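You operate a simulated robot arm through the tools that you are given. There is no shell and no other tool.

You run a simulated robot arm. Do the job below in one go: nothing can be reset, and whatever is moved stays where it is left.

JOB
Add water from the jug to the water tank.
Fine: unscrew the cap, pour in about 250 ml, put the jug back and screw the cap on again. Set down upright: jug.

The check looks at the end state, three seconds after you hand in, the way a careful person would. Anything else that was tipped, shoved, dropped, spilled or broken makes it a failure. A push-on lid holds only when it is set on centred and level and pressed home; a screw cap is set on level and turned clockwise until tight.

ROBOT AND FRAMES
A 7-joint arm with a fingered hand, fixed in place. Base frame: the origin is at the foot of the arm, x ahead of it, y to its left, z up; the work surface is at about z = 0.91. Readings come in m, degrees, newtons and seconds.
With the tool pointing down near the work surface it reaches from about 0.18 to 0.78 m from the base axis. Its first joint turns from -166.0 to 166.0 degrees. Payload 4.9 kg.
The tool frame sits at the grasp point between the pads (the TCP): z along the fingers, y along the line on which they close. The tips reach 0.032 m beyond it. Largest opening 0.192 m; the body of the gripper starts 0.089 m behind the TCP. The gripper is a hand of 3 fingers: y runs from the thumb to the fingers, the wrist lies at [0, 0, -0.267] in the tool frame, and closing takes about 1.5 s.
Orientation is that of the tool frame in the base frame, as a unit quaternion [w, x, y, z]. With the fingers straight down and closing along the base's y, the tool's x points along the base's -x, its y along +y and its z along -z.

CONTROLS
- The arm moves only by the tool jog_arm. Its argument "steps" is a list of rows, each an object of numbers (a shift or turn left out is 0, a gripper value left out holds the last): "tx", "ty", "tz": the shift along the tool's x, y, z in units of 500 mm (1.0 is 500 mm); "rx", "ry", "rz": the turn, a rotation vector about the tool's x, y, z in units of 120 degrees (1.0 is 120 degrees). In form: [{"tx": .., "ty": .., "tz": .., "rx": .., "ry": .., "rz": ..}, ...]. A call has 1 to 20 rows; each row is the pose to reach, as a shift and turn from the pose commanded when the call began, along the tool's axes at that moment. "jaw" is the opening, from 0 (shut) to 1 (fully open), set as the call begins (left out, the last holds). A call with a number of a shift or a turn outside -1 to 1 is refused whole. Each row takes 0.2 s and may step no farther than 0.05 m and 8.6 degrees from the row before; otherwise, or with a gripper value out of range, the whole call is refused. Where a pose cannot be reached the arm comes as near as it can. A force on the tool above 40 N (or 10 N above the force at the start of the call, whichever is more), or a blocked arm, ends the call early, and 0.2 s more pass. Each finger travels about 0.153 m/s and halts on what it meets, pressing with about 24 N; the grip force reading is that of the motor and also rises with nothing between the fingers. The clock runs only during rows and for 0.2 s after the last one: add rows that repeat a pose to give the fingers time. The reply holds the time, the measured pose of the TCP, the force on the tool along the base axes, the opening and the grip force, in the units named above and with some noise, with the torque about the TCP (base axes, N m) and any sound that the robot's microphone picked up.
- Cameras (640 x 400 px; columns grow to the right, rows downward): "scene" is fixed at [0.399, -0.6487, 1.545]; the picture's right is [0.99, -0.11, 0.00], its down [-0.04, -0.32, -0.95] and it looks along [0.11, 0.94, -0.32] (base axes); focal length 374 px, centre (320, 200). "wrist" rides on the gripper at [0.08, -0.046, -0.113] in the tool frame; the picture's right is [0.50, 0.87, 0.00], its down [-0.67, 0.39, -0.63] and it looks along [-0.55, 0.32, 0.78] (tool axes); focal length 226 px, centre (320, 200). There is no depth. A picture from a camera that has moved, and an enlarged one, comes with that camera's place and axes in the base frame and with its lens.
- get_image(camera): a new picture of that camera. No time passes.
- curl_fingers(finger1, finger2, thumb_bend): sets how far each is bent, from 0 (flat) to 100 (curled in); at 30 the hand is open as for a grip, at 70 the pads meet at the TCP. One left out holds its place. A second passes; each finger stops where it meets its share of the squeeze, and holds until it gets a number again. A gripper value or a shape takes the hand back. It gives what a move gives, with no picture; readings hold the bend of each and the force on the fingers (four entries, about 0 where the hand has none), thumb and palm.
- set_grasp(shape): the hand has 3 fingers and takes this shape, open, in about a second: jaw (thumb against the fingers, like two jaws); tri (thumb and two fingers); tip (a fingertip pinch); poke (one finger out to press); point (the index stretched); flat (the hand flat); cup (the hand cupped); fist (a fist). The gripper value then closes the fingers along that shape, each until it touches; the sizes above hold for jaw. It gives what a move gives, with no picture.
- enlarge(camera, box): a new picture of the part [left, top, right, bottom] of that camera's present view, enlarged. No time passes.
- close_job(): hands the job in; it is judged then, once.

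Places have to be worked out from the pictures, the camera data and where the tool is seen. Open the gripper and draw the arm clear of the work before you hand the job in, unless the task says otherwise.

The tools are called after "Request:" by a JSON object that holds its "op" and its "data". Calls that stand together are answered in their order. jog_arm: Moves the arm, as the interface text tells. Its arguments: {"type":"object","properties":{"steps":{"type":"array","items":{"type":"object","properties":{"tx":{"type":"number"},"ty":{"type":"number"},"tz":{"type":"number"},"rx":{"type":"number"},"ry":{"type":"number"},"rz":{"type":"number"}}}},"jaw":{"type":"number"}},"required":["steps"]} The other tools are called the same way: set_grasp (shape) gives the hand a shape; curl_fingers (finger1, finger2, thumb_bend) moves the fingers one by one; get_image (camera) takes a picture; enlarge (camera, box) takes an enlarged picture of a part of a camera's view; close_job () hands the job in.

At the start:

```text
time: 0.0
tcp_pos: [0.4144, 0.2087, 1.3724]
tool_rot: [0.0, 0.0, 1.0, -0.001]
contact_force: [-0.1, -0.2, -0.7]
torque: [0.0, 0.01, 0.03]
finger_gap: 0.1921
finger_force: 0.0
shape: jaw
bend: [30.0, 30.0, 30.0]
finger forces: [0.0, 0.0, 0.0, 0.0, 0.0, 0.0]
```

scene: 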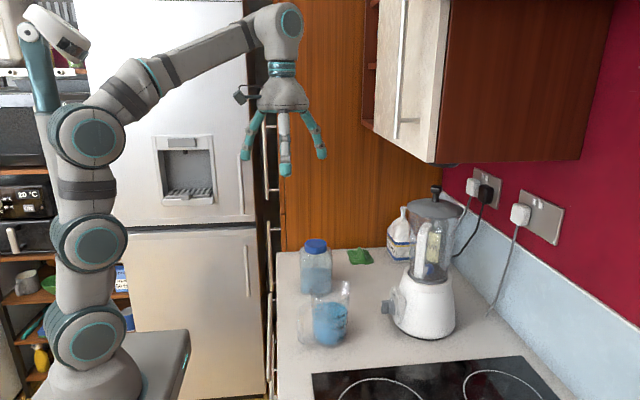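
wrist: 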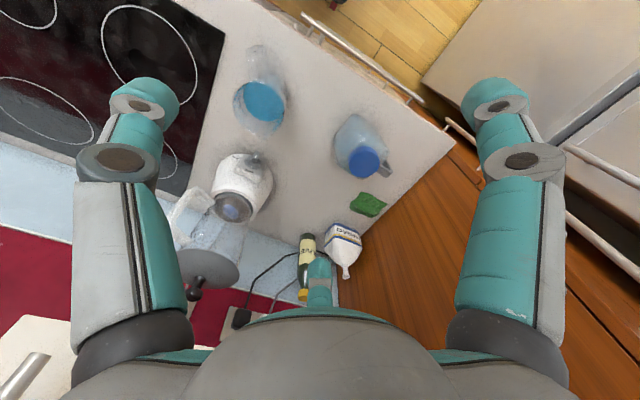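

The scene shows a tank with a blue cap at the back and a clear jug with blue water in front of it, left of a blender. I will enlarge both views to locate them.

Request:
{"op": "enlarge", "data": {"camera": "scene", "box": [270, 200, 470, 370]}}

Request:
{"op": "enlarge", "data": {"camera": "wrist", "box": [180, 20, 420, 240]}}

```text
2.35 times, centred on (370, 285) of scene
camera zoom: at [0.399, -0.6487, 1.545], right [0.99, -0.11, 0.0], down [-0.04, -0.32, -0.95], along [0.11, 0.94, -0.32], focal length 879 px, centre (202, 0)
```

zoom: 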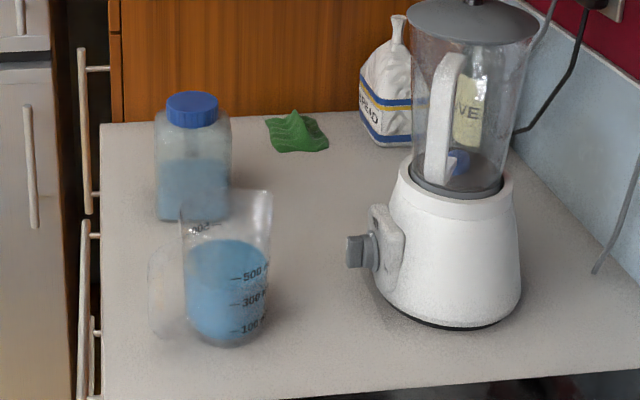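

```text
1.82 times, centred on (300, 130) of wrist
camera zoom: at [0.3361, 0.1626, 1.4864], right [-0.5, 0.87, 0.0], down [0.67, 0.39, 0.63], along [0.55, 0.32, -0.78], focal length 411 px, centre (356, 327)
```

zoom: 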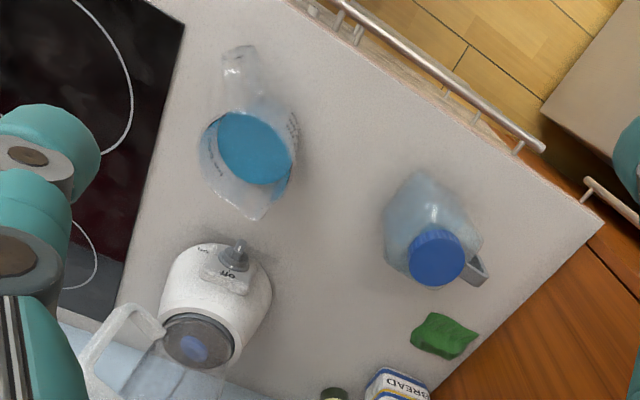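

First estimates: cap top near (0.50, 0.36, 1.065), jug near (0.51, 0.12) with its handle towards -x. I enlarge further to see the shapes and graduations.

Request:
{"op": "enlarge", "data": {"camera": "scene", "box": [285, 270, 365, 355]}}

Request:
{"op": "enlarge", "data": {"camera": "scene", "box": [285, 230, 345, 300]}}

Request:
{"op": "enlarge", "data": {"camera": "wrist", "box": [310, 100, 410, 190]}}

Request:
{"op": "enlarge", "data": {"camera": "wrist", "box": [215, 35, 315, 145]}}

```text
4.71 times, centred on (325, 312) of scene
camera zoom: at [0.399, -0.6487, 1.545], right [0.99, -0.11, 0.0], down [-0.04, -0.32, -0.95], along [0.11, 0.94, -0.32], focal length 1758 px, centre (296, -329)
```

zoom: 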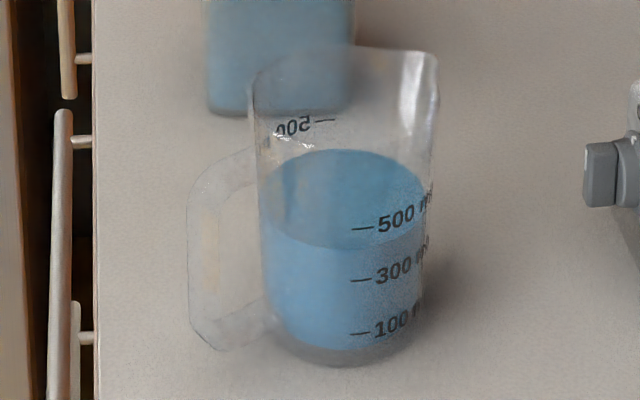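

```text
5.71 times, centred on (315, 265) of scene
camera zoom: at [0.399, -0.6487, 1.545], right [0.99, -0.11, 0.0], down [-0.04, -0.32, -0.95], along [0.11, 0.94, -0.32], focal length 2135 px, centre (349, -171)
```

zoom: 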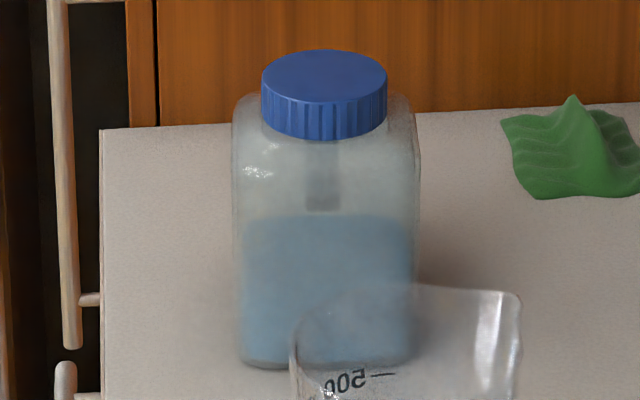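

```text
4.44 times, centred on (360, 145) of wrist
camera zoom: at [0.3361, 0.1626, 1.4864], right [-0.5, 0.87, 0.0], down [0.67, 0.39, 0.63], along [0.55, 0.32, -0.78], focal length 1005 px, centre (142, 444)
```

zoom: 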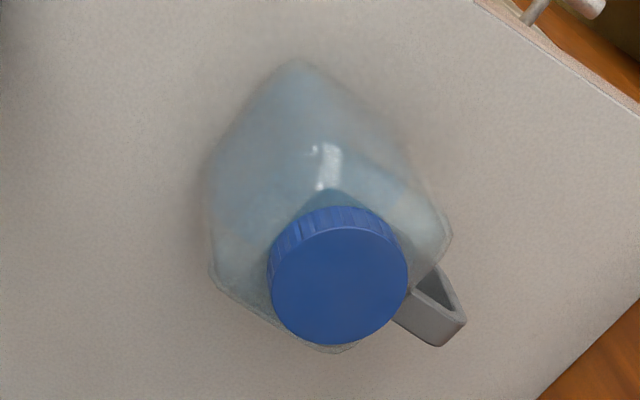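

```text
3.64 times, centred on (265, 90) of wrist
camera zoom: at [0.3361, 0.1626, 1.4864], right [-0.5, 0.87, 0.0], down [0.67, 0.39, 0.63], along [0.55, 0.32, -0.78], focal length 822 px, centre (520, 600)
```

zoom: 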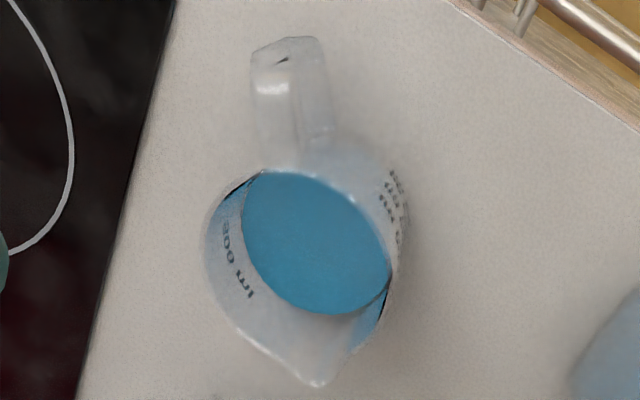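

The tank is a squarish bottle with a blue screw cap (~63 mm across). The jug holds roughly 430 ml; its handle points towards about (-0.88, -0.47) and its spout the opposite way. I move above the cap to refine its position.

Request:
{"op": "jog_arm", "data": {"steps": [{"tx": -0.029, "ty": 0.051, "tz": 0.04}, {"tx": -0.057, "ty": 0.103, "tz": 0.08}, {"tx": -0.086, "ty": 0.154, "tz": 0.12}, {"tx": -0.115, "ty": 0.205, "tz": 0.16}, {"tx": -0.143, "ty": 0.257, "tz": 0.2}, {"tx": -0.172, "ty": 0.308, "tz": 0.24}, {"tx": -0.172, "ty": 0.308, "tz": 0.24}]}}

Request:
{"op": "get_image", "data": {"camera": "wrist"}}

Request:
{"op": "get_image", "data": {"camera": "scene"}}

```text
time: 1.6
tcp_pos: [0.5012, 0.3638, 1.2511]
tool_rot: [-0.001, -0.001, 1.0, 0.0]
contact_force: [-0.3, 0.1, 0.1]
torque: [-0.03, 0.0, 0.03]
finger_gap: 0.1919
finger_force: 0.1
shape: jaw
bend: [30.0, 30.0, 30.0]
finger forces: [0.0, 0.0, 0.1, 0.0, 0.0, 0.1]
```

```text
taken
camera wrist: at [0.4223, 0.3174, 1.3663], right [-0.5, 0.87, 0.0], down [0.67, 0.39, 0.63], along [0.55, 0.32, -0.78], focal length 226 px, centre (320, 200)
```

wrist: 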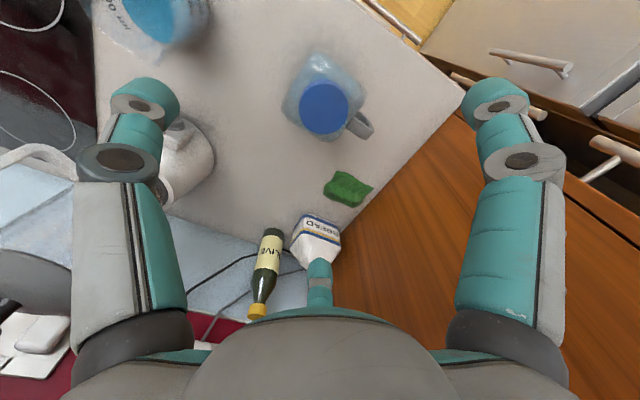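

```text
taken
```

scene: 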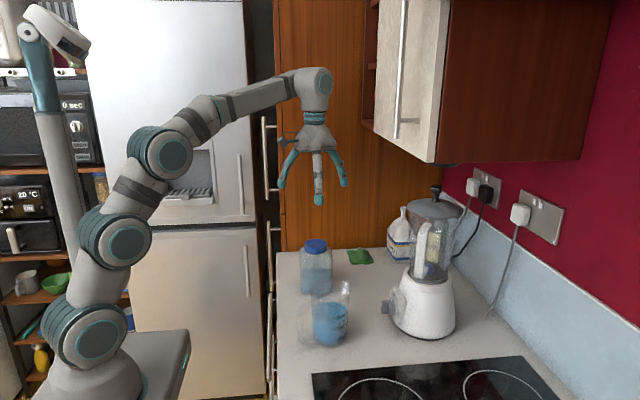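

The cap appears right under the hand. The hand seems to have three fingers about 120° apart, so I enlarge it to understand how the fingers sit.

Request:
{"op": "enlarge", "data": {"camera": "scene", "box": [260, 60, 370, 220]}}

Request:
{"op": "enlarge", "data": {"camera": "wrist", "box": [270, 40, 390, 150]}}

Request:
{"op": "enlarge", "data": {"camera": "scene", "box": [290, 230, 345, 300]}}

```text
2.50 times, centred on (315, 140) of scene
camera zoom: at [0.399, -0.6487, 1.545], right [0.99, -0.11, 0.0], down [-0.04, -0.32, -0.95], along [0.11, 0.94, -0.32], focal length 934 px, centre (332, 350)
```

zoom: 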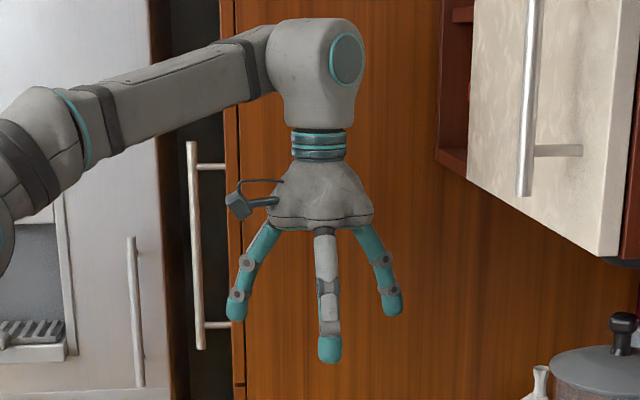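

```text
3.64 times, centred on (330, 95) of wrist
camera zoom: at [0.4223, 0.3174, 1.3663], right [-0.5, 0.87, 0.0], down [0.67, 0.39, 0.63], along [0.55, 0.32, -0.78], focal length 822 px, centre (284, 582)
```

zoom: 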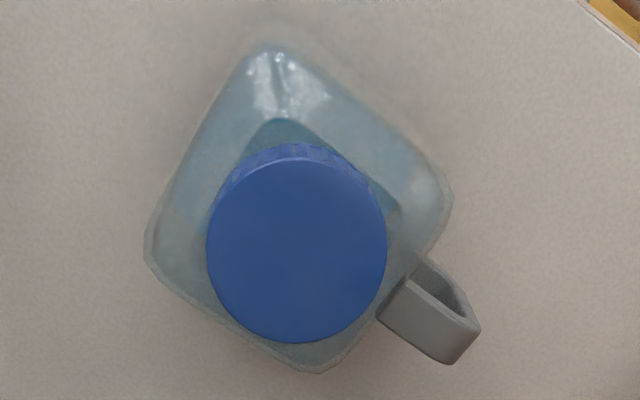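

```text
5.71 times, centred on (318, 265) of scene
camera zoom: at [0.399, -0.6487, 1.545], right [0.99, -0.11, 0.0], down [-0.04, -0.32, -0.95], along [0.11, 0.94, -0.32], focal length 2135 px, centre (334, -171)
```

zoom: 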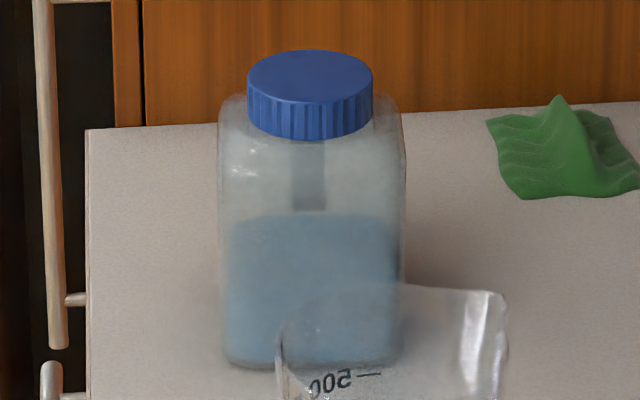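

Triangulation gives the cap top centre at about (0.504, 0.369, 1.061), 65 mm across and ~22 mm high. Before approaching I try the "tri" shape in the air and partly close it to see how the fingertips lie.

Request:
{"op": "set_grasp", "data": {"shape": "tri"}}

Request:
{"op": "enlarge", "data": {"camera": "scene", "box": [260, 60, 370, 220]}}

Request:
{"op": "get_image", "data": {"camera": "wrist"}}

```text
time: 2.5
tcp_pos: [0.5003, 0.3626, 1.2532]
tool_rot: [0.0, 0.0, 1.0, 0.0]
contact_force: [-1.0, 0.7, 0.2]
torque: [0.0, -0.02, -0.02]
finger_gap: 0.1922
finger_force: 0.0
shape: tri
bend: [30.0, 30.0, 30.0]
finger forces: [0.0, 0.0, 0.0, 0.0, 0.0, 0.0]
```

```text
2.50 times, centred on (315, 140) of scene
camera zoom: at [0.399, -0.6487, 1.545], right [0.99, -0.11, 0.0], down [-0.04, -0.32, -0.95], along [0.11, 0.94, -0.32], focal length 934 px, centre (332, 350)
```

zoom: 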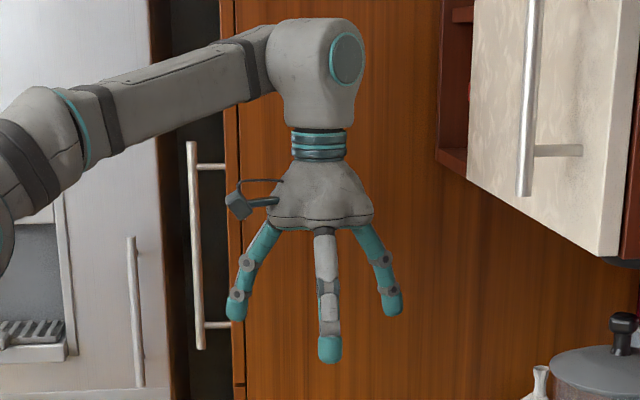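

```text
taken
camera wrist: at [0.4222, 0.317, 1.3665], right [-0.5, 0.87, 0.0], down [0.67, 0.39, 0.63], along [0.55, 0.32, -0.78], focal length 226 px, centre (320, 200)
```

wrist: 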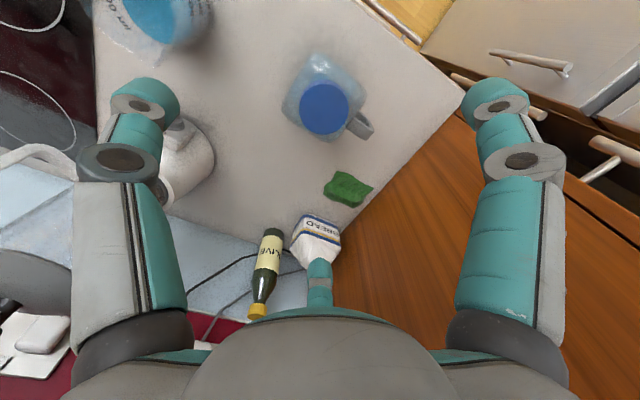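

Tri looks the same as jaw for this hand, a symmetric three-finger grip. I close it in the air to about the cap diameter and look at the tips.

Request:
{"op": "jog_arm", "data": {"steps": [{"tz": 0}, {"tz": 0}, {"tz": 0}, {"tz": 0}, {"tz": 0}], "jaw": 0.36}}

Request:
{"op": "enlarge", "data": {"camera": "scene", "box": [260, 60, 370, 220]}}

Request:
{"op": "get_image", "data": {"camera": "wrist"}}

```text
time: 3.7
tcp_pos: [0.5019, 0.3642, 1.2533]
tool_rot: [0.0, 0.0, 1.0, 0.0]
contact_force: [0.0, -0.2, -0.4]
torque: [0.0, 0.0, -0.02]
finger_gap: 0.0697
finger_force: 0.0
shape: tri
bend: [44.0, 44.0, 70.0]
finger forces: [0.1, 0.0, 0.0, 0.0, 0.1, 0.0]
```

```text
2.50 times, centred on (315, 140) of scene
camera zoom: at [0.399, -0.6487, 1.545], right [0.99, -0.11, 0.0], down [-0.04, -0.32, -0.95], along [0.11, 0.94, -0.32], focal length 934 px, centre (332, 350)
```

zoom: 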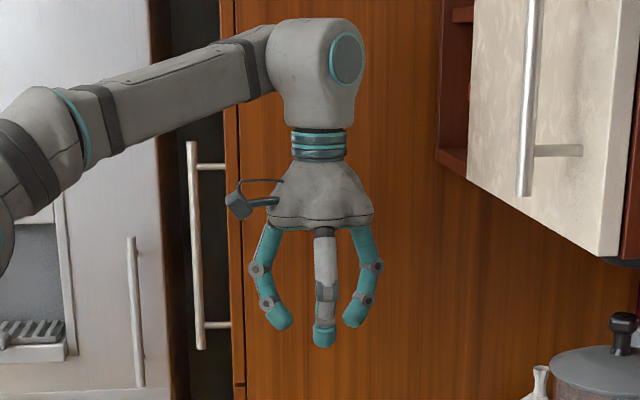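

```text
taken
camera wrist: at [0.4222, 0.317, 1.3665], right [-0.5, 0.87, 0.0], down [0.67, 0.39, 0.63], along [0.55, 0.32, -0.78], focal length 226 px, centre (320, 200)
```

wrist: 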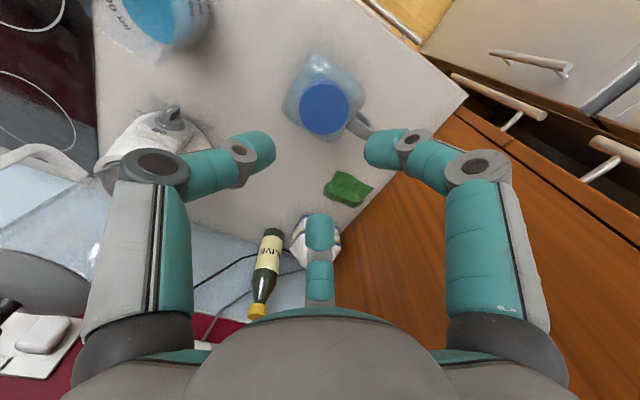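

Closed to 70 mm the three tips converge neatly and reach about 34 mm below the TCP. I open to ~105 mm and come down to just above the cap to check the centring.

Request:
{"op": "jog_arm", "data": {"steps": [{"tx": -0.001, "ty": 0.004, "tz": 0.06}, {"tx": -0.002, "ty": 0.008, "tz": 0.13}, {"tx": -0.003, "ty": 0.012, "tz": 0.2}, {"tx": -0.003, "ty": 0.012, "tz": 0.265}, {"tx": -0.003, "ty": 0.012, "tz": 0.265}], "jaw": 0.55}}

Request:
{"op": "get_image", "data": {"camera": "wrist"}}

Request:
{"op": "enlarge", "data": {"camera": "scene", "box": [270, 180, 370, 300]}}

```text
time: 4.9
tcp_pos: [0.5014, 0.3693, 1.1191]
tool_rot: [0.0, 0.0, 1.0, 0.0]
contact_force: [-0.2, -0.1, 0.1]
torque: [-0.02, -0.03, 0.03]
finger_gap: 0.1051
finger_force: 0.1
shape: tri
bend: [34.0, 34.0, 70.0]
finger forces: [0.1, 0.1, 0.0, 0.1, 0.0, 0.0]
```

```text
taken
camera wrist: at [0.4233, 0.3236, 1.2331], right [-0.5, 0.87, 0.0], down [0.67, 0.39, 0.63], along [0.55, 0.32, -0.78], focal length 226 px, centre (320, 200)
```

wrist: 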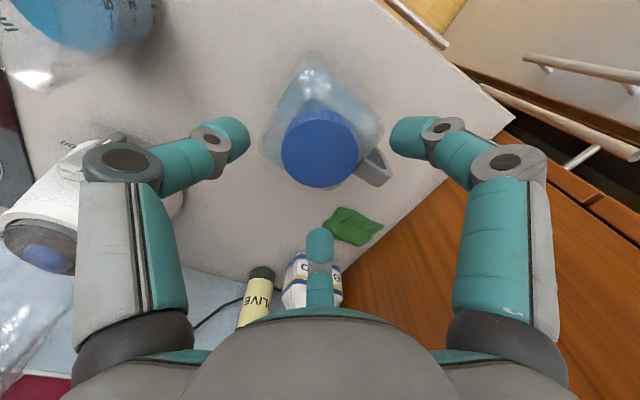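

```text
3.33 times, centred on (320, 240) of scene
camera zoom: at [0.399, -0.6487, 1.545], right [0.99, -0.11, 0.0], down [-0.04, -0.32, -0.95], along [0.11, 0.94, -0.32], focal length 1245 px, centre (320, 67)
```

zoom: 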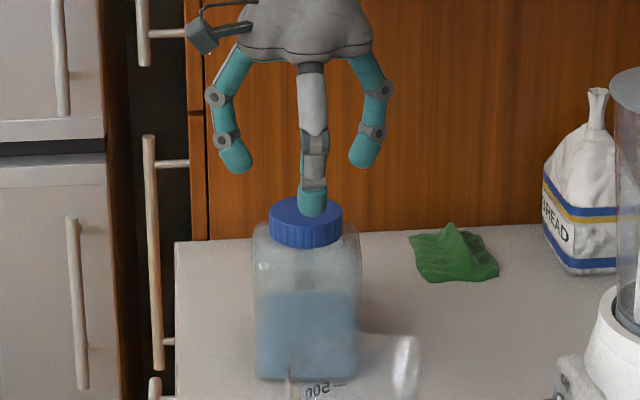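

The cap looks nearly centred; I enlarge the wrist view for a precise measure of the offset.

Request:
{"op": "enlarge", "data": {"camera": "wrist", "box": [260, 90, 380, 200]}}

Request:
{"op": "enlarge", "data": {"camera": "scene", "box": [290, 220, 345, 300]}}

```text
3.64 times, centred on (320, 145) of wrist
camera zoom: at [0.4233, 0.3236, 1.2331], right [-0.5, 0.87, 0.0], down [0.67, 0.39, 0.63], along [0.55, 0.32, -0.78], focal length 822 px, centre (320, 400)
```

zoom: 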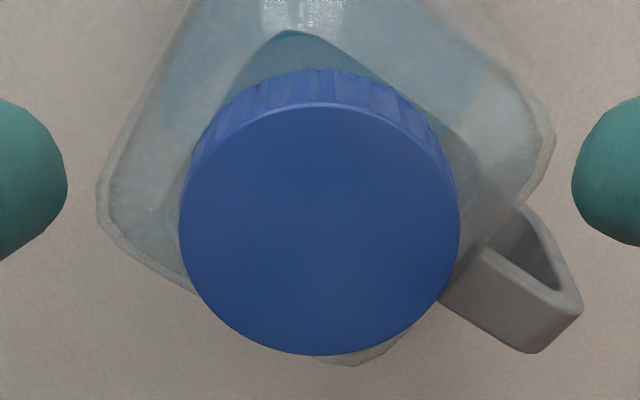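

```text
5.00 times, centred on (318, 260) of scene
camera zoom: at [0.399, -0.6487, 1.545], right [0.99, -0.11, 0.0], down [-0.04, -0.32, -0.95], along [0.11, 0.94, -0.32], focal length 1868 px, centre (332, -100)
```

zoom: 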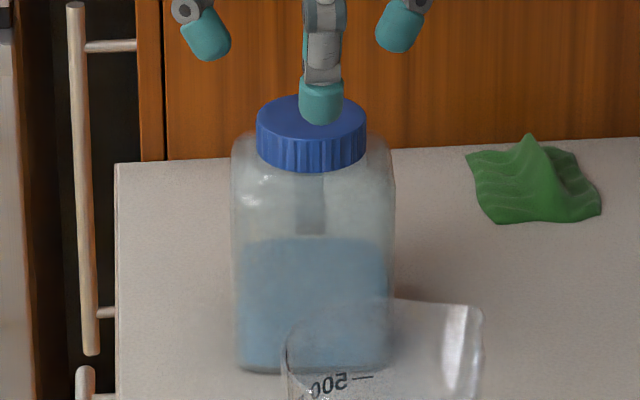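

The cap centre comes out at (0.501, 0.369), within about 1 mm of the tool axis. I descend to TCP z≈1.077 so the tips straddle the cap side, then look before closing.

Request:
{"op": "jog_arm", "data": {"steps": [{"tz": 0.03}, {"tz": 0.06}, {"tz": 0.086}, {"tz": 0.086}]}}

Request:
{"op": "enlarge", "data": {"camera": "scene", "box": [280, 190, 360, 290]}}

Request:
{"op": "get_image", "data": {"camera": "wrist"}}

```text
time: 5.9
tcp_pos: [0.5005, 0.3684, 1.0757]
tool_rot: [0.0, 0.0, 1.0, 0.0]
contact_force: [-0.1, 0.3, 0.2]
torque: [-0.01, 0.01, 0.0]
finger_gap: 0.105
finger_force: 0.0
shape: tri
bend: [34.0, 34.0, 70.0]
finger forces: [0.0, 0.0, 0.0, 0.0, 0.0, 0.0]
```

```text
4.00 times, centred on (320, 240) of scene
camera zoom: at [0.399, -0.6487, 1.545], right [0.99, -0.11, 0.0], down [-0.04, -0.32, -0.95], along [0.11, 0.94, -0.32], focal length 1494 px, centre (320, 40)
```

zoom: 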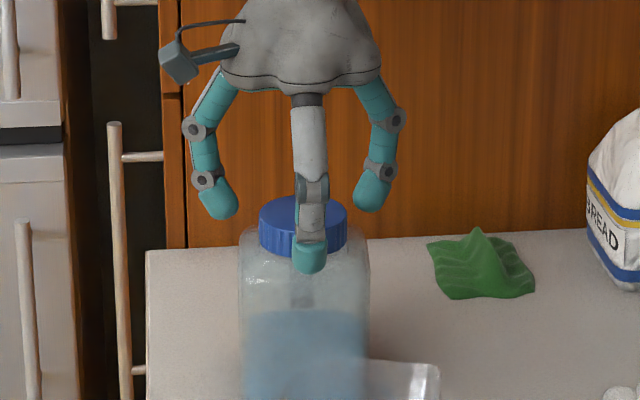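

```text
taken
camera wrist: at [0.4223, 0.3231, 1.1907], right [-0.5, 0.87, 0.0], down [0.67, 0.39, 0.63], along [0.55, 0.32, -0.78], focal length 226 px, centre (320, 200)
```

wrist: 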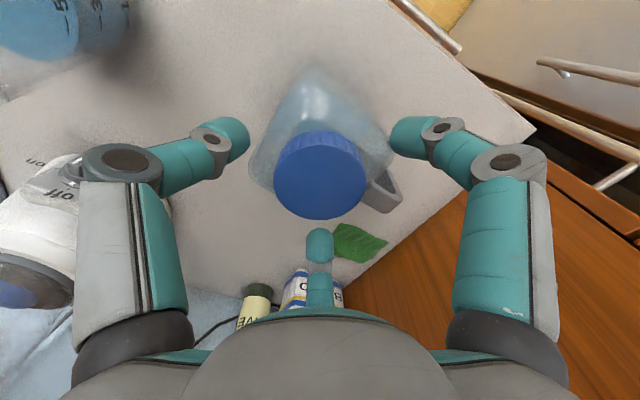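

Tip bottoms are at about z 1.042-1.045, beside the cap's lower half and clear of the shoulder. I close on the cap.

Request:
{"op": "jog_arm", "data": {"steps": [{"tz": 0}, {"tz": 0}, {"tz": 0}, {"tz": 0}, {"tz": 0}, {"tz": 0}], "jaw": 0.2}}

Request:
{"op": "enlarge", "data": {"camera": "scene", "box": [280, 190, 360, 290]}}

Request:
{"op": "get_image", "data": {"camera": "wrist"}}

```text
time: 7.3
tcp_pos: [0.5009, 0.369, 1.0763]
tool_rot: [0.0, -0.001, 1.0, 0.0]
contact_force: [-0.3, 0.6, -1.4]
torque: [0.01, -0.01, 0.01]
finger_gap: 0.0597
finger_force: 24.6
shape: tri
bend: [47.0, 46.0, 70.0]
finger forces: [21.5, 21.7, 0.1, 0.0, 21.2, 0.0]
```

```text
4.00 times, centred on (320, 240) of scene
camera zoom: at [0.399, -0.6487, 1.545], right [0.99, -0.11, 0.0], down [-0.04, -0.32, -0.95], along [0.11, 0.94, -0.32], focal length 1494 px, centre (320, 40)
```

zoom: 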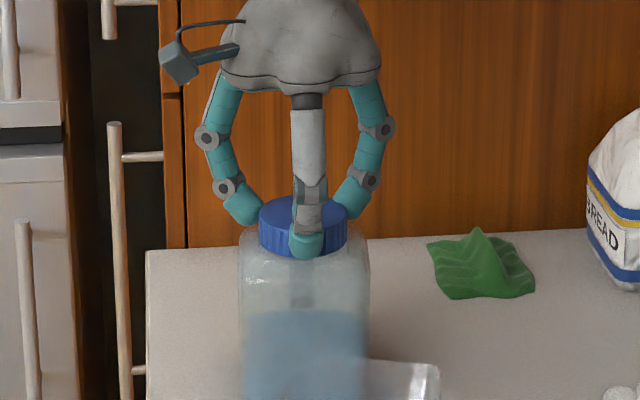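

```text
taken
camera wrist: at [0.4223, 0.3231, 1.1906], right [-0.5, 0.87, 0.0], down [0.67, 0.39, 0.63], along [0.55, 0.32, -0.78], focal length 226 px, centre (320, 200)
```

wrist: 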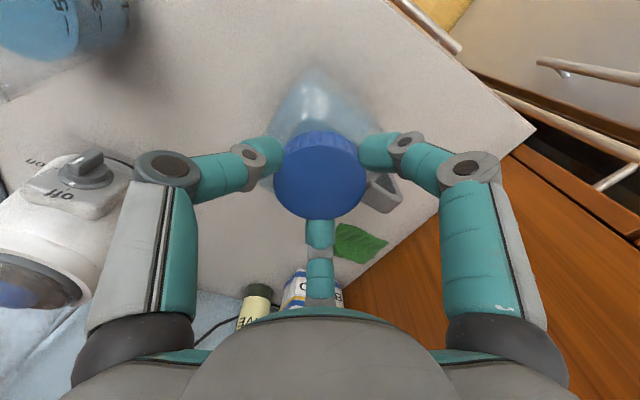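

All three fingers hold the cap with about 21 N each. I turn counter-clockwise seen from above (negative rz), a first ~40°, and watch torque and force.

Request:
{"op": "jog_arm", "data": {"steps": [{"rz": -0.06}, {"rz": -0.12}, {"rz": -0.18}, {"rz": -0.24}, {"rz": -0.3}, {"rz": -0.34}]}}

Request:
{"op": "enlarge", "data": {"camera": "scene", "box": [280, 190, 360, 290]}}

```text
time: 8.7
tcp_pos: [0.5044, 0.3692, 1.0762]
tool_rot: [0.0, -0.349, 0.937, 0.0]
contact_force: [-1.6, -2.5, 0.0]
torque: [-0.14, 0.01, -0.03]
finger_gap: 0.0593
finger_force: 24.4
shape: tri
bend: [47.0, 46.0, 70.0]
finger forces: [22.4, 21.4, 0.0, 0.1, 22.8, 0.0]
```

```text
4.00 times, centred on (320, 240) of scene
camera zoom: at [0.399, -0.6487, 1.545], right [0.99, -0.11, 0.0], down [-0.04, -0.32, -0.95], along [0.11, 0.94, -0.32], focal length 1494 px, centre (320, 40)
```

zoom: 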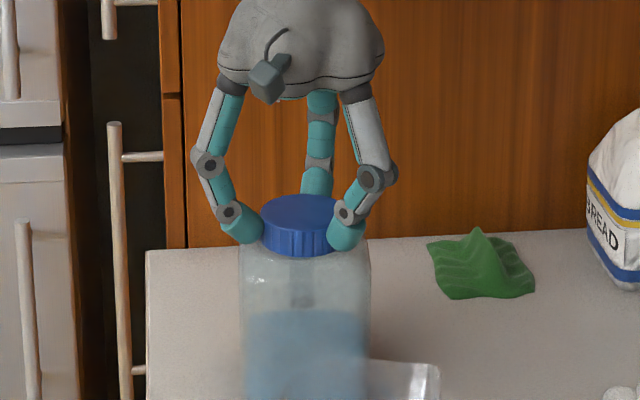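

The tool turned 41° counter-clockwise with hardly any resistance and the tank stays still. I continue turning.

Request:
{"op": "jog_arm", "data": {"steps": [{"rz": -0.07}, {"rz": -0.14}, {"rz": -0.21}, {"rz": -0.28}, {"rz": -0.35}, {"rz": -0.42}, {"rz": -0.49}, {"rz": -0.49}]}}

Request:
{"op": "enlarge", "data": {"camera": "scene", "box": [280, 190, 360, 290]}}

Request:
{"op": "get_image", "data": {"camera": "wrist"}}

```text
time: 10.5
tcp_pos: [0.5034, 0.368, 1.0765]
tool_rot: [0.001, 0.764, -0.645, 0.0]
contact_force: [1.8, 2.9, 1.5]
torque: [0.11, -0.07, -0.01]
finger_gap: 0.0593
finger_force: 24.2
shape: tri
bend: [47.0, 46.0, 70.0]
finger forces: [21.1, 24.0, 0.0, 0.0, 25.3, 0.1]
```

```text
4.00 times, centred on (320, 240) of scene
camera zoom: at [0.399, -0.6487, 1.545], right [0.99, -0.11, 0.0], down [-0.04, -0.32, -0.95], along [0.11, 0.94, -0.32], focal length 1494 px, centre (320, 40)
```

zoom: 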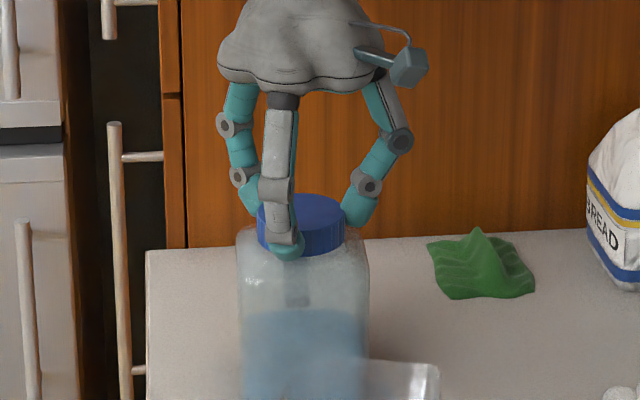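

```text
taken
camera wrist: at [0.5623, 0.2975, 1.191], right [-0.77, -0.64, 0.0], down [-0.5, 0.6, 0.63], along [-0.4, 0.49, -0.78], focal length 226 px, centre (320, 200)
```

wrist: 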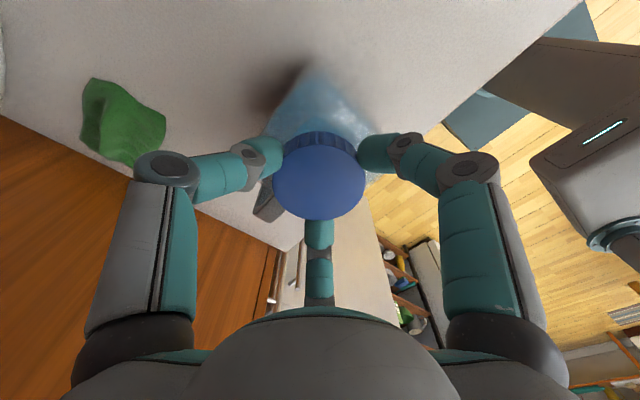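

About 100° turned so far, still easy. I continue another ~85°.

Request:
{"op": "jog_arm", "data": {"steps": [{"rz": -0.07}, {"rz": -0.14}, {"rz": -0.21}, {"rz": -0.28}, {"rz": -0.35}, {"rz": -0.42}, {"rz": -0.49}, {"rz": -0.56}, {"rz": -0.63}, {"rz": -0.7}, {"rz": -0.7}]}}

Request:
{"op": "enlarge", "data": {"camera": "scene", "box": [280, 190, 360, 290]}}

```text
time: 11.4
tcp_pos: [0.5005, 0.3691, 1.0744]
tool_rot: [0.006, 0.891, -0.454, 0.004]
contact_force: [-0.2, 0.6, 12.3]
torque: [-0.12, 0.12, 0.0]
finger_gap: 0.0621
finger_force: 23.6
shape: tri
bend: [80.0, 80.0, 70.0]
finger forces: [24.1, 24.9, 0.0, 0.1, 24.1, 0.0]
out of reach, approached as far as the arm can: row 4
stopped in row 4: the force on the tool passed its limit at 74 N (the readings are from after the stop); the commanded pose is now the measured one
```

```text
4.00 times, centred on (320, 240) of scene
camera zoom: at [0.399, -0.6487, 1.545], right [0.99, -0.11, 0.0], down [-0.04, -0.32, -0.95], along [0.11, 0.94, -0.32], focal length 1494 px, centre (320, 40)
```

zoom: 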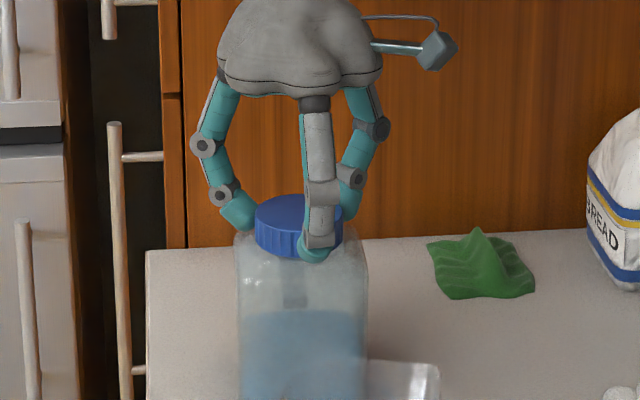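

The arm ran into its turning limit at about 126°, and the pull registered a force. I release the cap and check its state.

Request:
{"op": "jog_arm", "data": {"steps": [{"tz": 0}, {"tz": 0}, {"tz": 0}], "jaw": 0.6}}

Request:
{"op": "enlarge", "data": {"camera": "scene", "box": [280, 190, 360, 290]}}

Request:
{"op": "get_image", "data": {"camera": "wrist"}}

```text
time: 12.2
tcp_pos: [0.4993, 0.3688, 1.0703]
tool_rot: [0.009, 0.89, -0.456, 0.003]
contact_force: [-0.7, 0.0, 0.2]
torque: [0.01, 0.0, -0.02]
finger_gap: 0.1146
finger_force: 0.1
shape: tri
bend: [32.0, 32.0, 70.0]
finger forces: [0.1, 0.1, 0.0, 0.1, 0.0, 0.1]
```

```text
4.00 times, centred on (320, 240) of scene
camera zoom: at [0.399, -0.6487, 1.545], right [0.99, -0.11, 0.0], down [-0.04, -0.32, -0.95], along [0.11, 0.94, -0.32], focal length 1494 px, centre (320, 40)
```

zoom: 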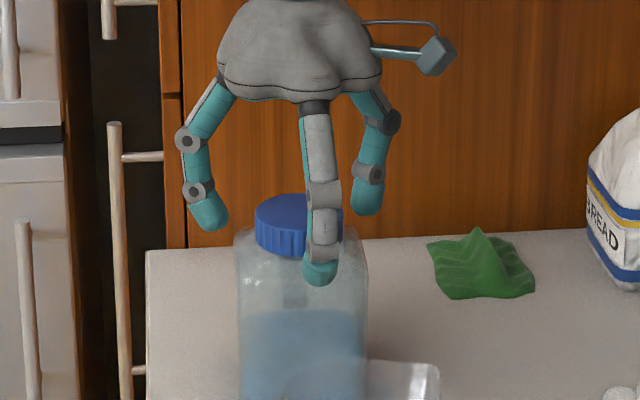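

```text
taken
camera wrist: at [0.5854, 0.3319, 1.1844], right [-0.41, -0.91, 0.02], down [-0.71, 0.33, 0.63], along [-0.58, 0.25, -0.78], focal length 226 px, centre (320, 200)
```

wrist: 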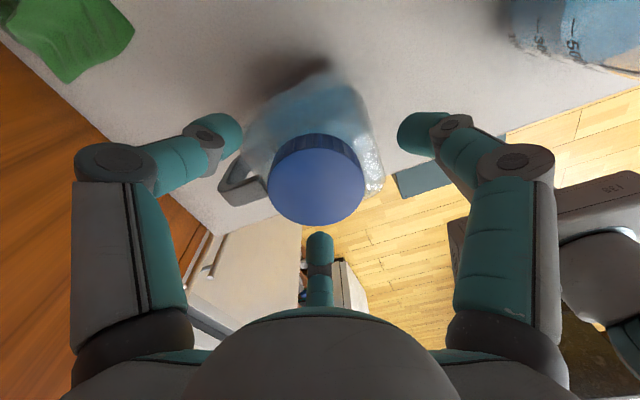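

The cap is still seated, and the tank moved at most ~3 mm. I rise above the cap and straighten the slight 1° tool tilt before turning back for another bite.

Request:
{"op": "jog_arm", "data": {"steps": [{"tz": -0.03, "rx": 0.003, "ry": -0.003}, {"tz": -0.07, "rx": 0.0064, "ry": -0.0064}, {"tz": -0.07, "rx": 0.0064, "ry": -0.0064}]}}

Request:
{"op": "enlarge", "data": {"camera": "scene", "box": [290, 220, 345, 300]}}

Request:
{"op": "enlarge", "data": {"camera": "wrist", "box": [220, 70, 400, 240]}}

```text
time: 13.0
tcp_pos: [0.5012, 0.3684, 1.106]
tool_rot: [-0.001, 0.89, -0.455, -0.001]
contact_force: [0.2, 0.1, 0.2]
torque: [0.0, 0.0, -0.01]
finger_gap: 0.1145
finger_force: 0.1
shape: tri
bend: [32.0, 32.0, 70.0]
finger forces: [0.0, 0.0, 0.0, 0.0, 0.0, 0.0]
```

```text
5.00 times, centred on (318, 260) of scene
camera zoom: at [0.399, -0.6487, 1.545], right [0.99, -0.11, 0.0], down [-0.04, -0.32, -0.95], along [0.11, 0.94, -0.32], focal length 1868 px, centre (332, -100)
```

zoom: 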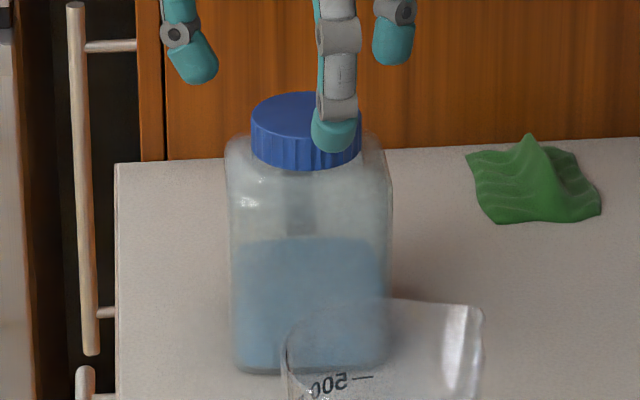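

```text
2.35 times, centred on (310, 155) of wrist
camera zoom: at [0.5857, 0.3307, 1.2197], right [-0.41, -0.91, 0.0], down [-0.71, 0.32, 0.63], along [-0.58, 0.26, -0.77], focal length 532 px, centre (344, 306)
```

zoom: 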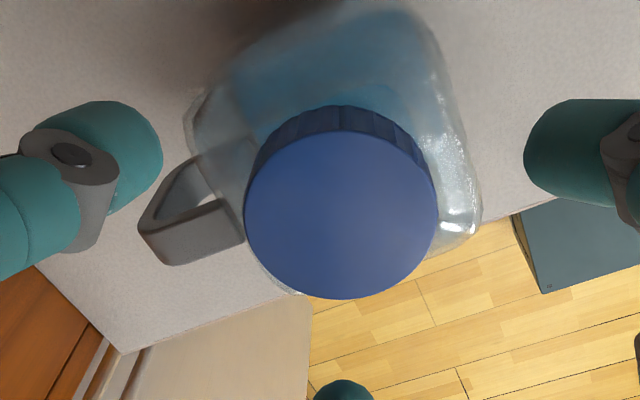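

The tool axis is still centred on the cap. I turn the open hand back clockwise by 120° above the cap.

Request:
{"op": "jog_arm", "data": {"steps": [{"rz": 0.071}, {"rz": 0.142}, {"rz": 0.213}, {"rz": 0.284}, {"rz": 0.355}, {"rz": 0.426}, {"rz": 0.497}, {"rz": 0.568}, {"rz": 0.639}, {"rz": 0.71}, {"rz": 0.781}, {"rz": 0.852}, {"rz": 0.923}, {"rz": 0.994}]}}

Request:
{"op": "jog_arm", "data": {"steps": [{"rz": 0.071}, {"rz": 0.142}, {"rz": 0.213}, {"rz": 0.284}, {"rz": 0.355}, {"rz": 0.426}, {"rz": 0.497}, {"rz": 0.568}, {"rz": 0.639}, {"rz": 0.71}, {"rz": 0.781}, {"rz": 0.852}, {"rz": 0.923}, {"rz": 0.923}]}}

Request:
{"op": "get_image", "data": {"camera": "scene"}}

Request:
{"op": "get_image", "data": {"camera": "wrist"}}

```text
time: 16.0
tcp_pos: [0.5004, 0.3693, 1.1058]
tool_rot: [0.0, -0.056, 0.998, 0.001]
contact_force: [-0.5, -0.1, 0.1]
torque: [0.02, -0.01, 0.01]
finger_gap: 0.1143
finger_force: 0.0
shape: tri
bend: [32.0, 32.0, 70.0]
finger forces: [0.0, 0.0, 0.0, 0.0, 0.1, 0.0]
```

```text
time: 19.0
tcp_pos: [0.4998, 0.368, 1.1059]
tool_rot: [-0.001, 0.79, 0.614, 0.001]
contact_force: [0.0, -0.2, -0.2]
torque: [0.0, 0.01, 0.01]
finger_gap: 0.1148
finger_force: 0.0
shape: tri
bend: [32.0, 32.0, 70.0]
finger forces: [0.1, 0.0, 0.0, 0.0, 0.1, 0.0]
```

```text
taken
```

scene: 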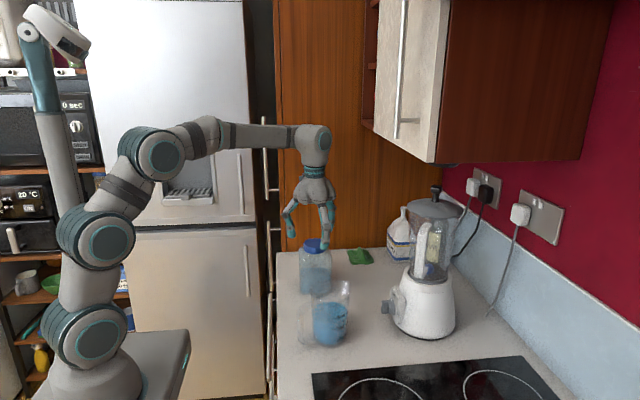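

```text
taken
camera wrist: at [0.4767, 0.4568, 1.2194], right [0.96, 0.27, 0.0], down [0.21, -0.75, 0.63], along [0.17, -0.61, -0.78], focal length 226 px, centre (320, 200)
```

wrist: 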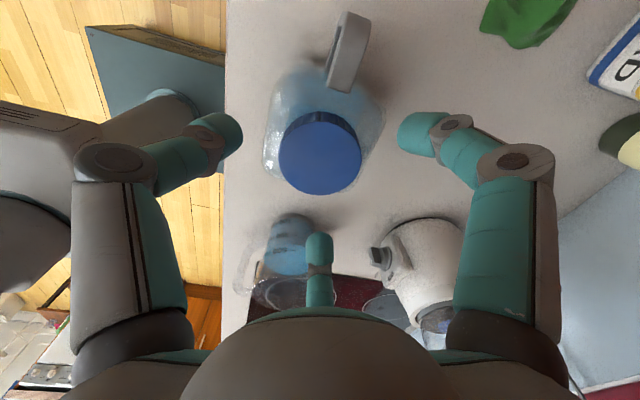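

The hand is now at -104° with the cap still centred. I come down, grip again, and turn counter-clockwise.

Request:
{"op": "jog_arm", "data": {"steps": [{"tz": 0.028}, {"tz": 0.056}, {"tz": 0.056}]}}

Request:
{"op": "jog_arm", "data": {"steps": [{"tz": 0}, {"tz": 0}, {"tz": 0}, {"tz": 0}, {"tz": 0}, {"tz": 0}], "jaw": 0.2}}

Request:
{"op": "enlarge", "data": {"camera": "scene", "box": [280, 190, 360, 290]}}

```text
time: 19.8
tcp_pos: [0.5002, 0.3685, 1.0766]
tool_rot: [-0.001, 0.789, 0.614, 0.001]
contact_force: [0.7, 0.2, 0.0]
torque: [-0.03, 0.03, 0.02]
finger_gap: 0.1146
finger_force: 0.1
shape: tri
bend: [32.0, 32.0, 70.0]
finger forces: [0.1, 0.0, 0.1, 0.0, 0.0, 0.1]
```

```text
time: 21.2
tcp_pos: [0.4997, 0.3688, 1.0768]
tool_rot: [-0.001, 0.789, 0.615, 0.001]
contact_force: [1.2, 1.2, -2.6]
torque: [0.06, 0.05, -0.01]
finger_gap: 0.0591
finger_force: 24.4
shape: tri
bend: [46.0, 79.0, 70.0]
finger forces: [21.5, 20.5, 0.0, 0.0, 22.2, 0.0]
```

```text
4.00 times, centred on (320, 240) of scene
camera zoom: at [0.399, -0.6487, 1.545], right [0.99, -0.11, 0.0], down [-0.04, -0.32, -0.95], along [0.11, 0.94, -0.32], focal length 1494 px, centre (320, 40)
```

zoom: 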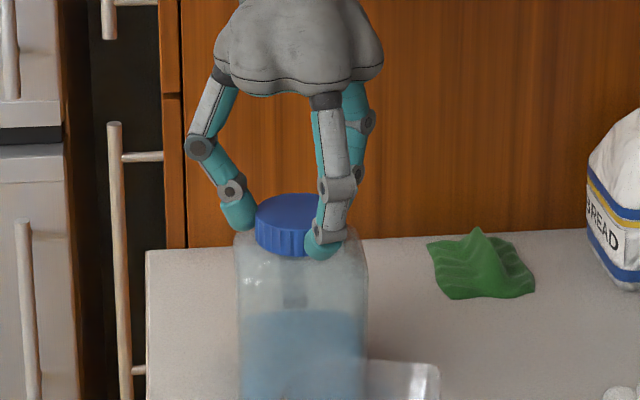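

Gripped again with a steady hold. I turn counter-clockwise 119°.

Request:
{"op": "jog_arm", "data": {"steps": [{"rz": -0.071}, {"rz": -0.142}, {"rz": -0.213}, {"rz": -0.284}, {"rz": -0.355}, {"rz": -0.426}, {"rz": -0.497}, {"rz": -0.568}, {"rz": -0.639}, {"rz": -0.71}, {"rz": -0.781}, {"rz": -0.852}, {"rz": -0.923}, {"rz": -0.994}]}}

Request:
{"op": "enlarge", "data": {"camera": "scene", "box": [280, 190, 360, 290]}}

Request:
{"op": "enlarge", "data": {"camera": "wrist", "box": [220, 90, 420, 250]}}

```text
time: 24.2
tcp_pos: [0.4996, 0.3701, 1.0784]
tool_rot: [0.0, -0.132, 0.991, 0.0]
contact_force: [0.9, 3.2, 0.2]
torque: [0.09, 0.07, -0.01]
finger_gap: 0.0586
finger_force: 23.6
shape: tri
bend: [46.0, 79.0, 70.0]
finger forces: [22.1, 22.6, 0.0, 0.0, 21.9, 0.0]
```

```text
4.00 times, centred on (320, 240) of scene
camera zoom: at [0.399, -0.6487, 1.545], right [0.99, -0.11, 0.0], down [-0.04, -0.32, -0.95], along [0.11, 0.94, -0.32], focal length 1494 px, centre (320, 40)
```

zoom: 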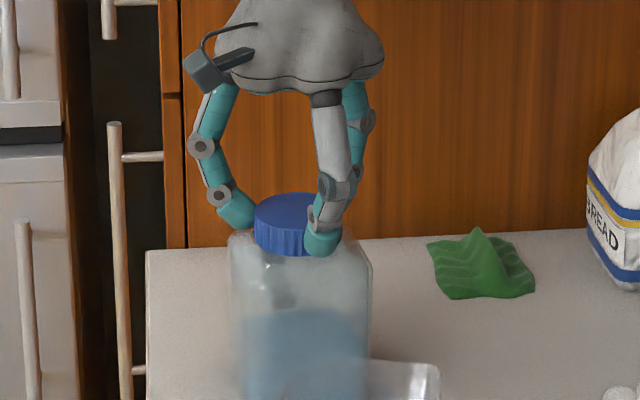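

```text
2.50 times, centred on (320, 170) of wrist
camera zoom: at [0.4368, 0.3031, 1.1917], right [-0.71, 0.7, 0.0], down [0.55, 0.55, 0.63], along [0.45, 0.45, -0.77], focal length 565 px, centre (320, 275)
```

zoom: 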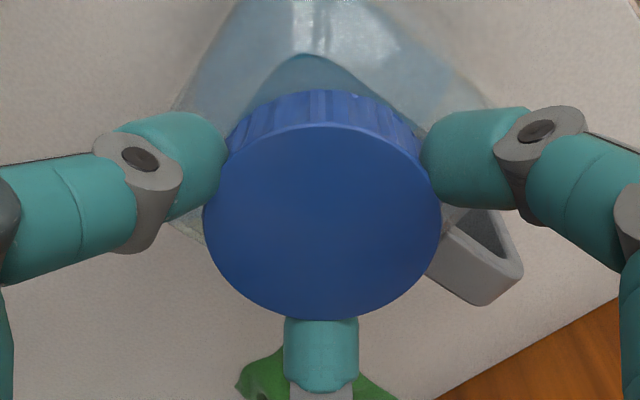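

The tank outline looks slightly wider now, as if the tank had turned a few degrees. I look at it closely before going on.

Request:
{"op": "enlarge", "data": {"camera": "scene", "box": [290, 230, 345, 300]}}

Request:
{"op": "get_image", "data": {"camera": "wrist"}}

```text
5.71 times, centred on (318, 265) of scene
camera zoom: at [0.399, -0.6487, 1.545], right [0.99, -0.11, 0.0], down [-0.04, -0.32, -0.95], along [0.11, 0.94, -0.32], focal length 2135 px, centre (334, -171)
```

zoom: 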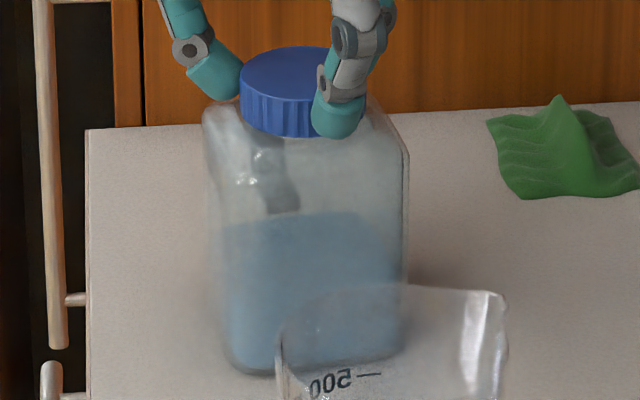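

```text
taken
camera wrist: at [0.4368, 0.3031, 1.1917], right [-0.71, 0.7, 0.0], down [0.55, 0.55, 0.63], along [0.45, 0.45, -0.77], focal length 226 px, centre (320, 200)
```

wrist: 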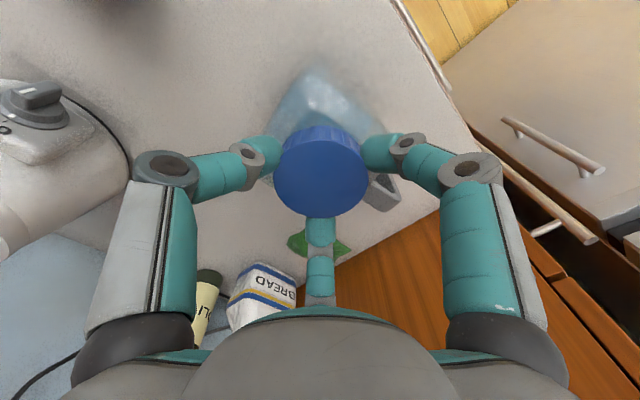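

The tank has turned roughly 15° along with the cap, so thread drag partly beats the counter friction. I press down slightly to hold the tank while I continue; first 2 mm to see the force.

Request:
{"op": "jog_arm", "data": {"steps": [{"tz": 0.002}, {"tz": 0.005}, {"tz": 0.005}]}}

```text
time: 25.0
tcp_pos: [0.499, 0.3691, 1.0759]
tool_rot: [0.002, -0.132, 0.991, 0.002]
contact_force: [-4.0, 5.6, 11.9]
torque: [0.13, 0.21, -0.01]
finger_gap: 0.0588
finger_force: 23.5
shape: tri
bend: [46.0, 79.0, 70.0]
finger forces: [26.5, 24.5, 0.0, 0.0, 22.0, 0.1]
```

A 2.5 mm press gives about 12 N downward on the tank. I keep that and turn another 50° counter-clockwise, then check whether the tank holds.

Request:
{"op": "jog_arm", "data": {"steps": [{"rz": -0.06}, {"rz": -0.12}, {"rz": -0.18}, {"rz": -0.24}, {"rz": -0.3}, {"rz": -0.36}, {"rz": -0.42}]}}

Request:
{"op": "enlarge", "data": {"camera": "scene", "box": [290, 230, 345, 300]}}

```text
time: 26.6
tcp_pos: [0.5007, 0.367, 1.0736]
tool_rot: [-0.001, -0.542, 0.84, 0.0]
contact_force: [0.1, -1.0, 5.3]
torque: [-0.03, -0.1, -0.14]
finger_gap: 0.0596
finger_force: 24.3
shape: tri
bend: [46.0, 47.0, 70.0]
finger forces: [23.0, 23.6, 0.0, 0.0, 27.0, 0.1]
```

```text
5.71 times, centred on (318, 265) of scene
camera zoom: at [0.399, -0.6487, 1.545], right [0.99, -0.11, 0.0], down [-0.04, -0.32, -0.95], along [0.11, 0.94, -0.32], focal length 2135 px, centre (334, -171)
```

zoom: 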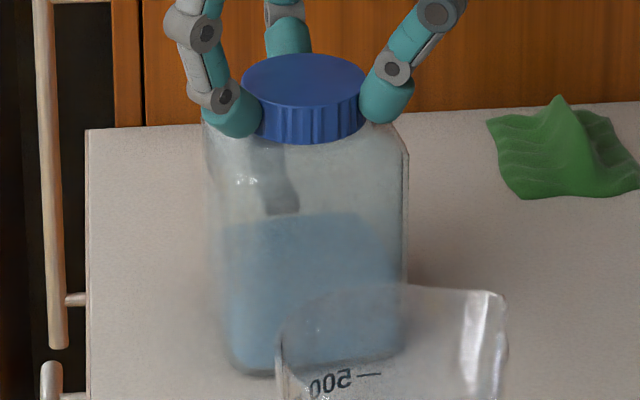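

The tank did not turn this time, but the cap seems to have dropped a few millimetres with the hand. I look closer at the cap and neck.

Request:
{"op": "enlarge", "data": {"camera": "scene", "box": [298, 228, 338, 258]}}

Request:
{"op": "enlarge", "data": {"camera": "wrist", "box": [240, 90, 400, 230]}}

```text
13.33 times, centred on (318, 243) of scene
camera zoom: at [0.399, -0.6487, 1.545], right [0.99, -0.11, 0.0], down [-0.04, -0.32, -0.95], along [0.11, 0.94, -0.32], focal length 4981 px, centre (347, -373)
```

zoom: 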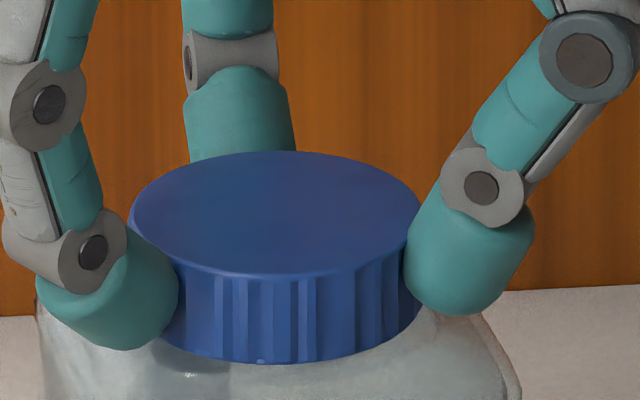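

```text
2.86 times, centred on (320, 160) of wrist
camera zoom: at [0.5103, 0.276, 1.1879], right [-1.0, -0.1, 0.0], down [-0.07, 0.77, 0.63], along [-0.06, 0.63, -0.78], focal length 646 px, centre (320, 314)
```

zoom: 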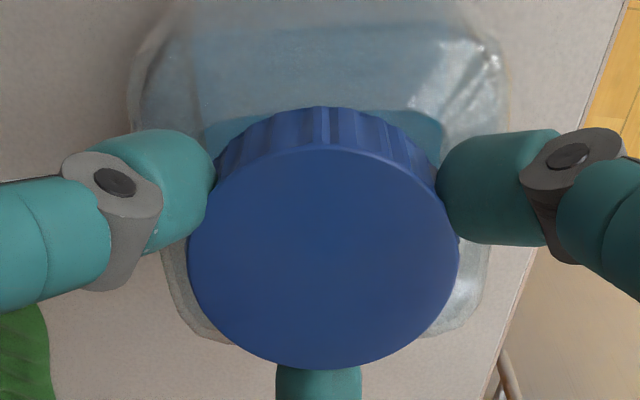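

The cap looks slightly lower and not visibly engaged. I test gently whether it is free by rising about 6 mm and reading the force.

Request:
{"op": "jog_arm", "data": {"steps": [{"tz": -0.005}, {"tz": -0.01}, {"tz": -0.014}, {"tz": -0.014}]}}

Request:
{"op": "enlarge", "data": {"camera": "scene", "box": [290, 230, 345, 300]}}

```text
time: 27.6
tcp_pos: [0.5002, 0.3688, 1.0809]
tool_rot: [0.0, -0.541, 0.841, 0.0]
contact_force: [-0.8, -0.8, 0.0]
torque: [-0.01, -0.01, -0.01]
finger_gap: 0.0592
finger_force: 24.0
shape: tri
bend: [46.0, 47.0, 70.0]
finger forces: [23.7, 22.5, 0.1, 0.0, 25.3, 0.1]
```

```text
5.71 times, centred on (318, 265) of scene
camera zoom: at [0.399, -0.6487, 1.545], right [0.99, -0.11, 0.0], down [-0.04, -0.32, -0.95], along [0.11, 0.94, -0.32], focal length 2135 px, centre (334, -171)
```

zoom: 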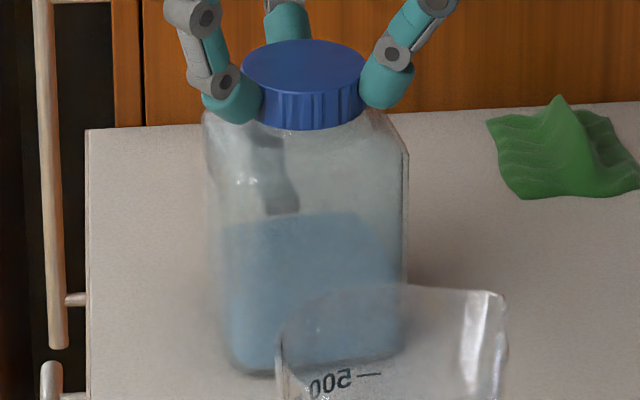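

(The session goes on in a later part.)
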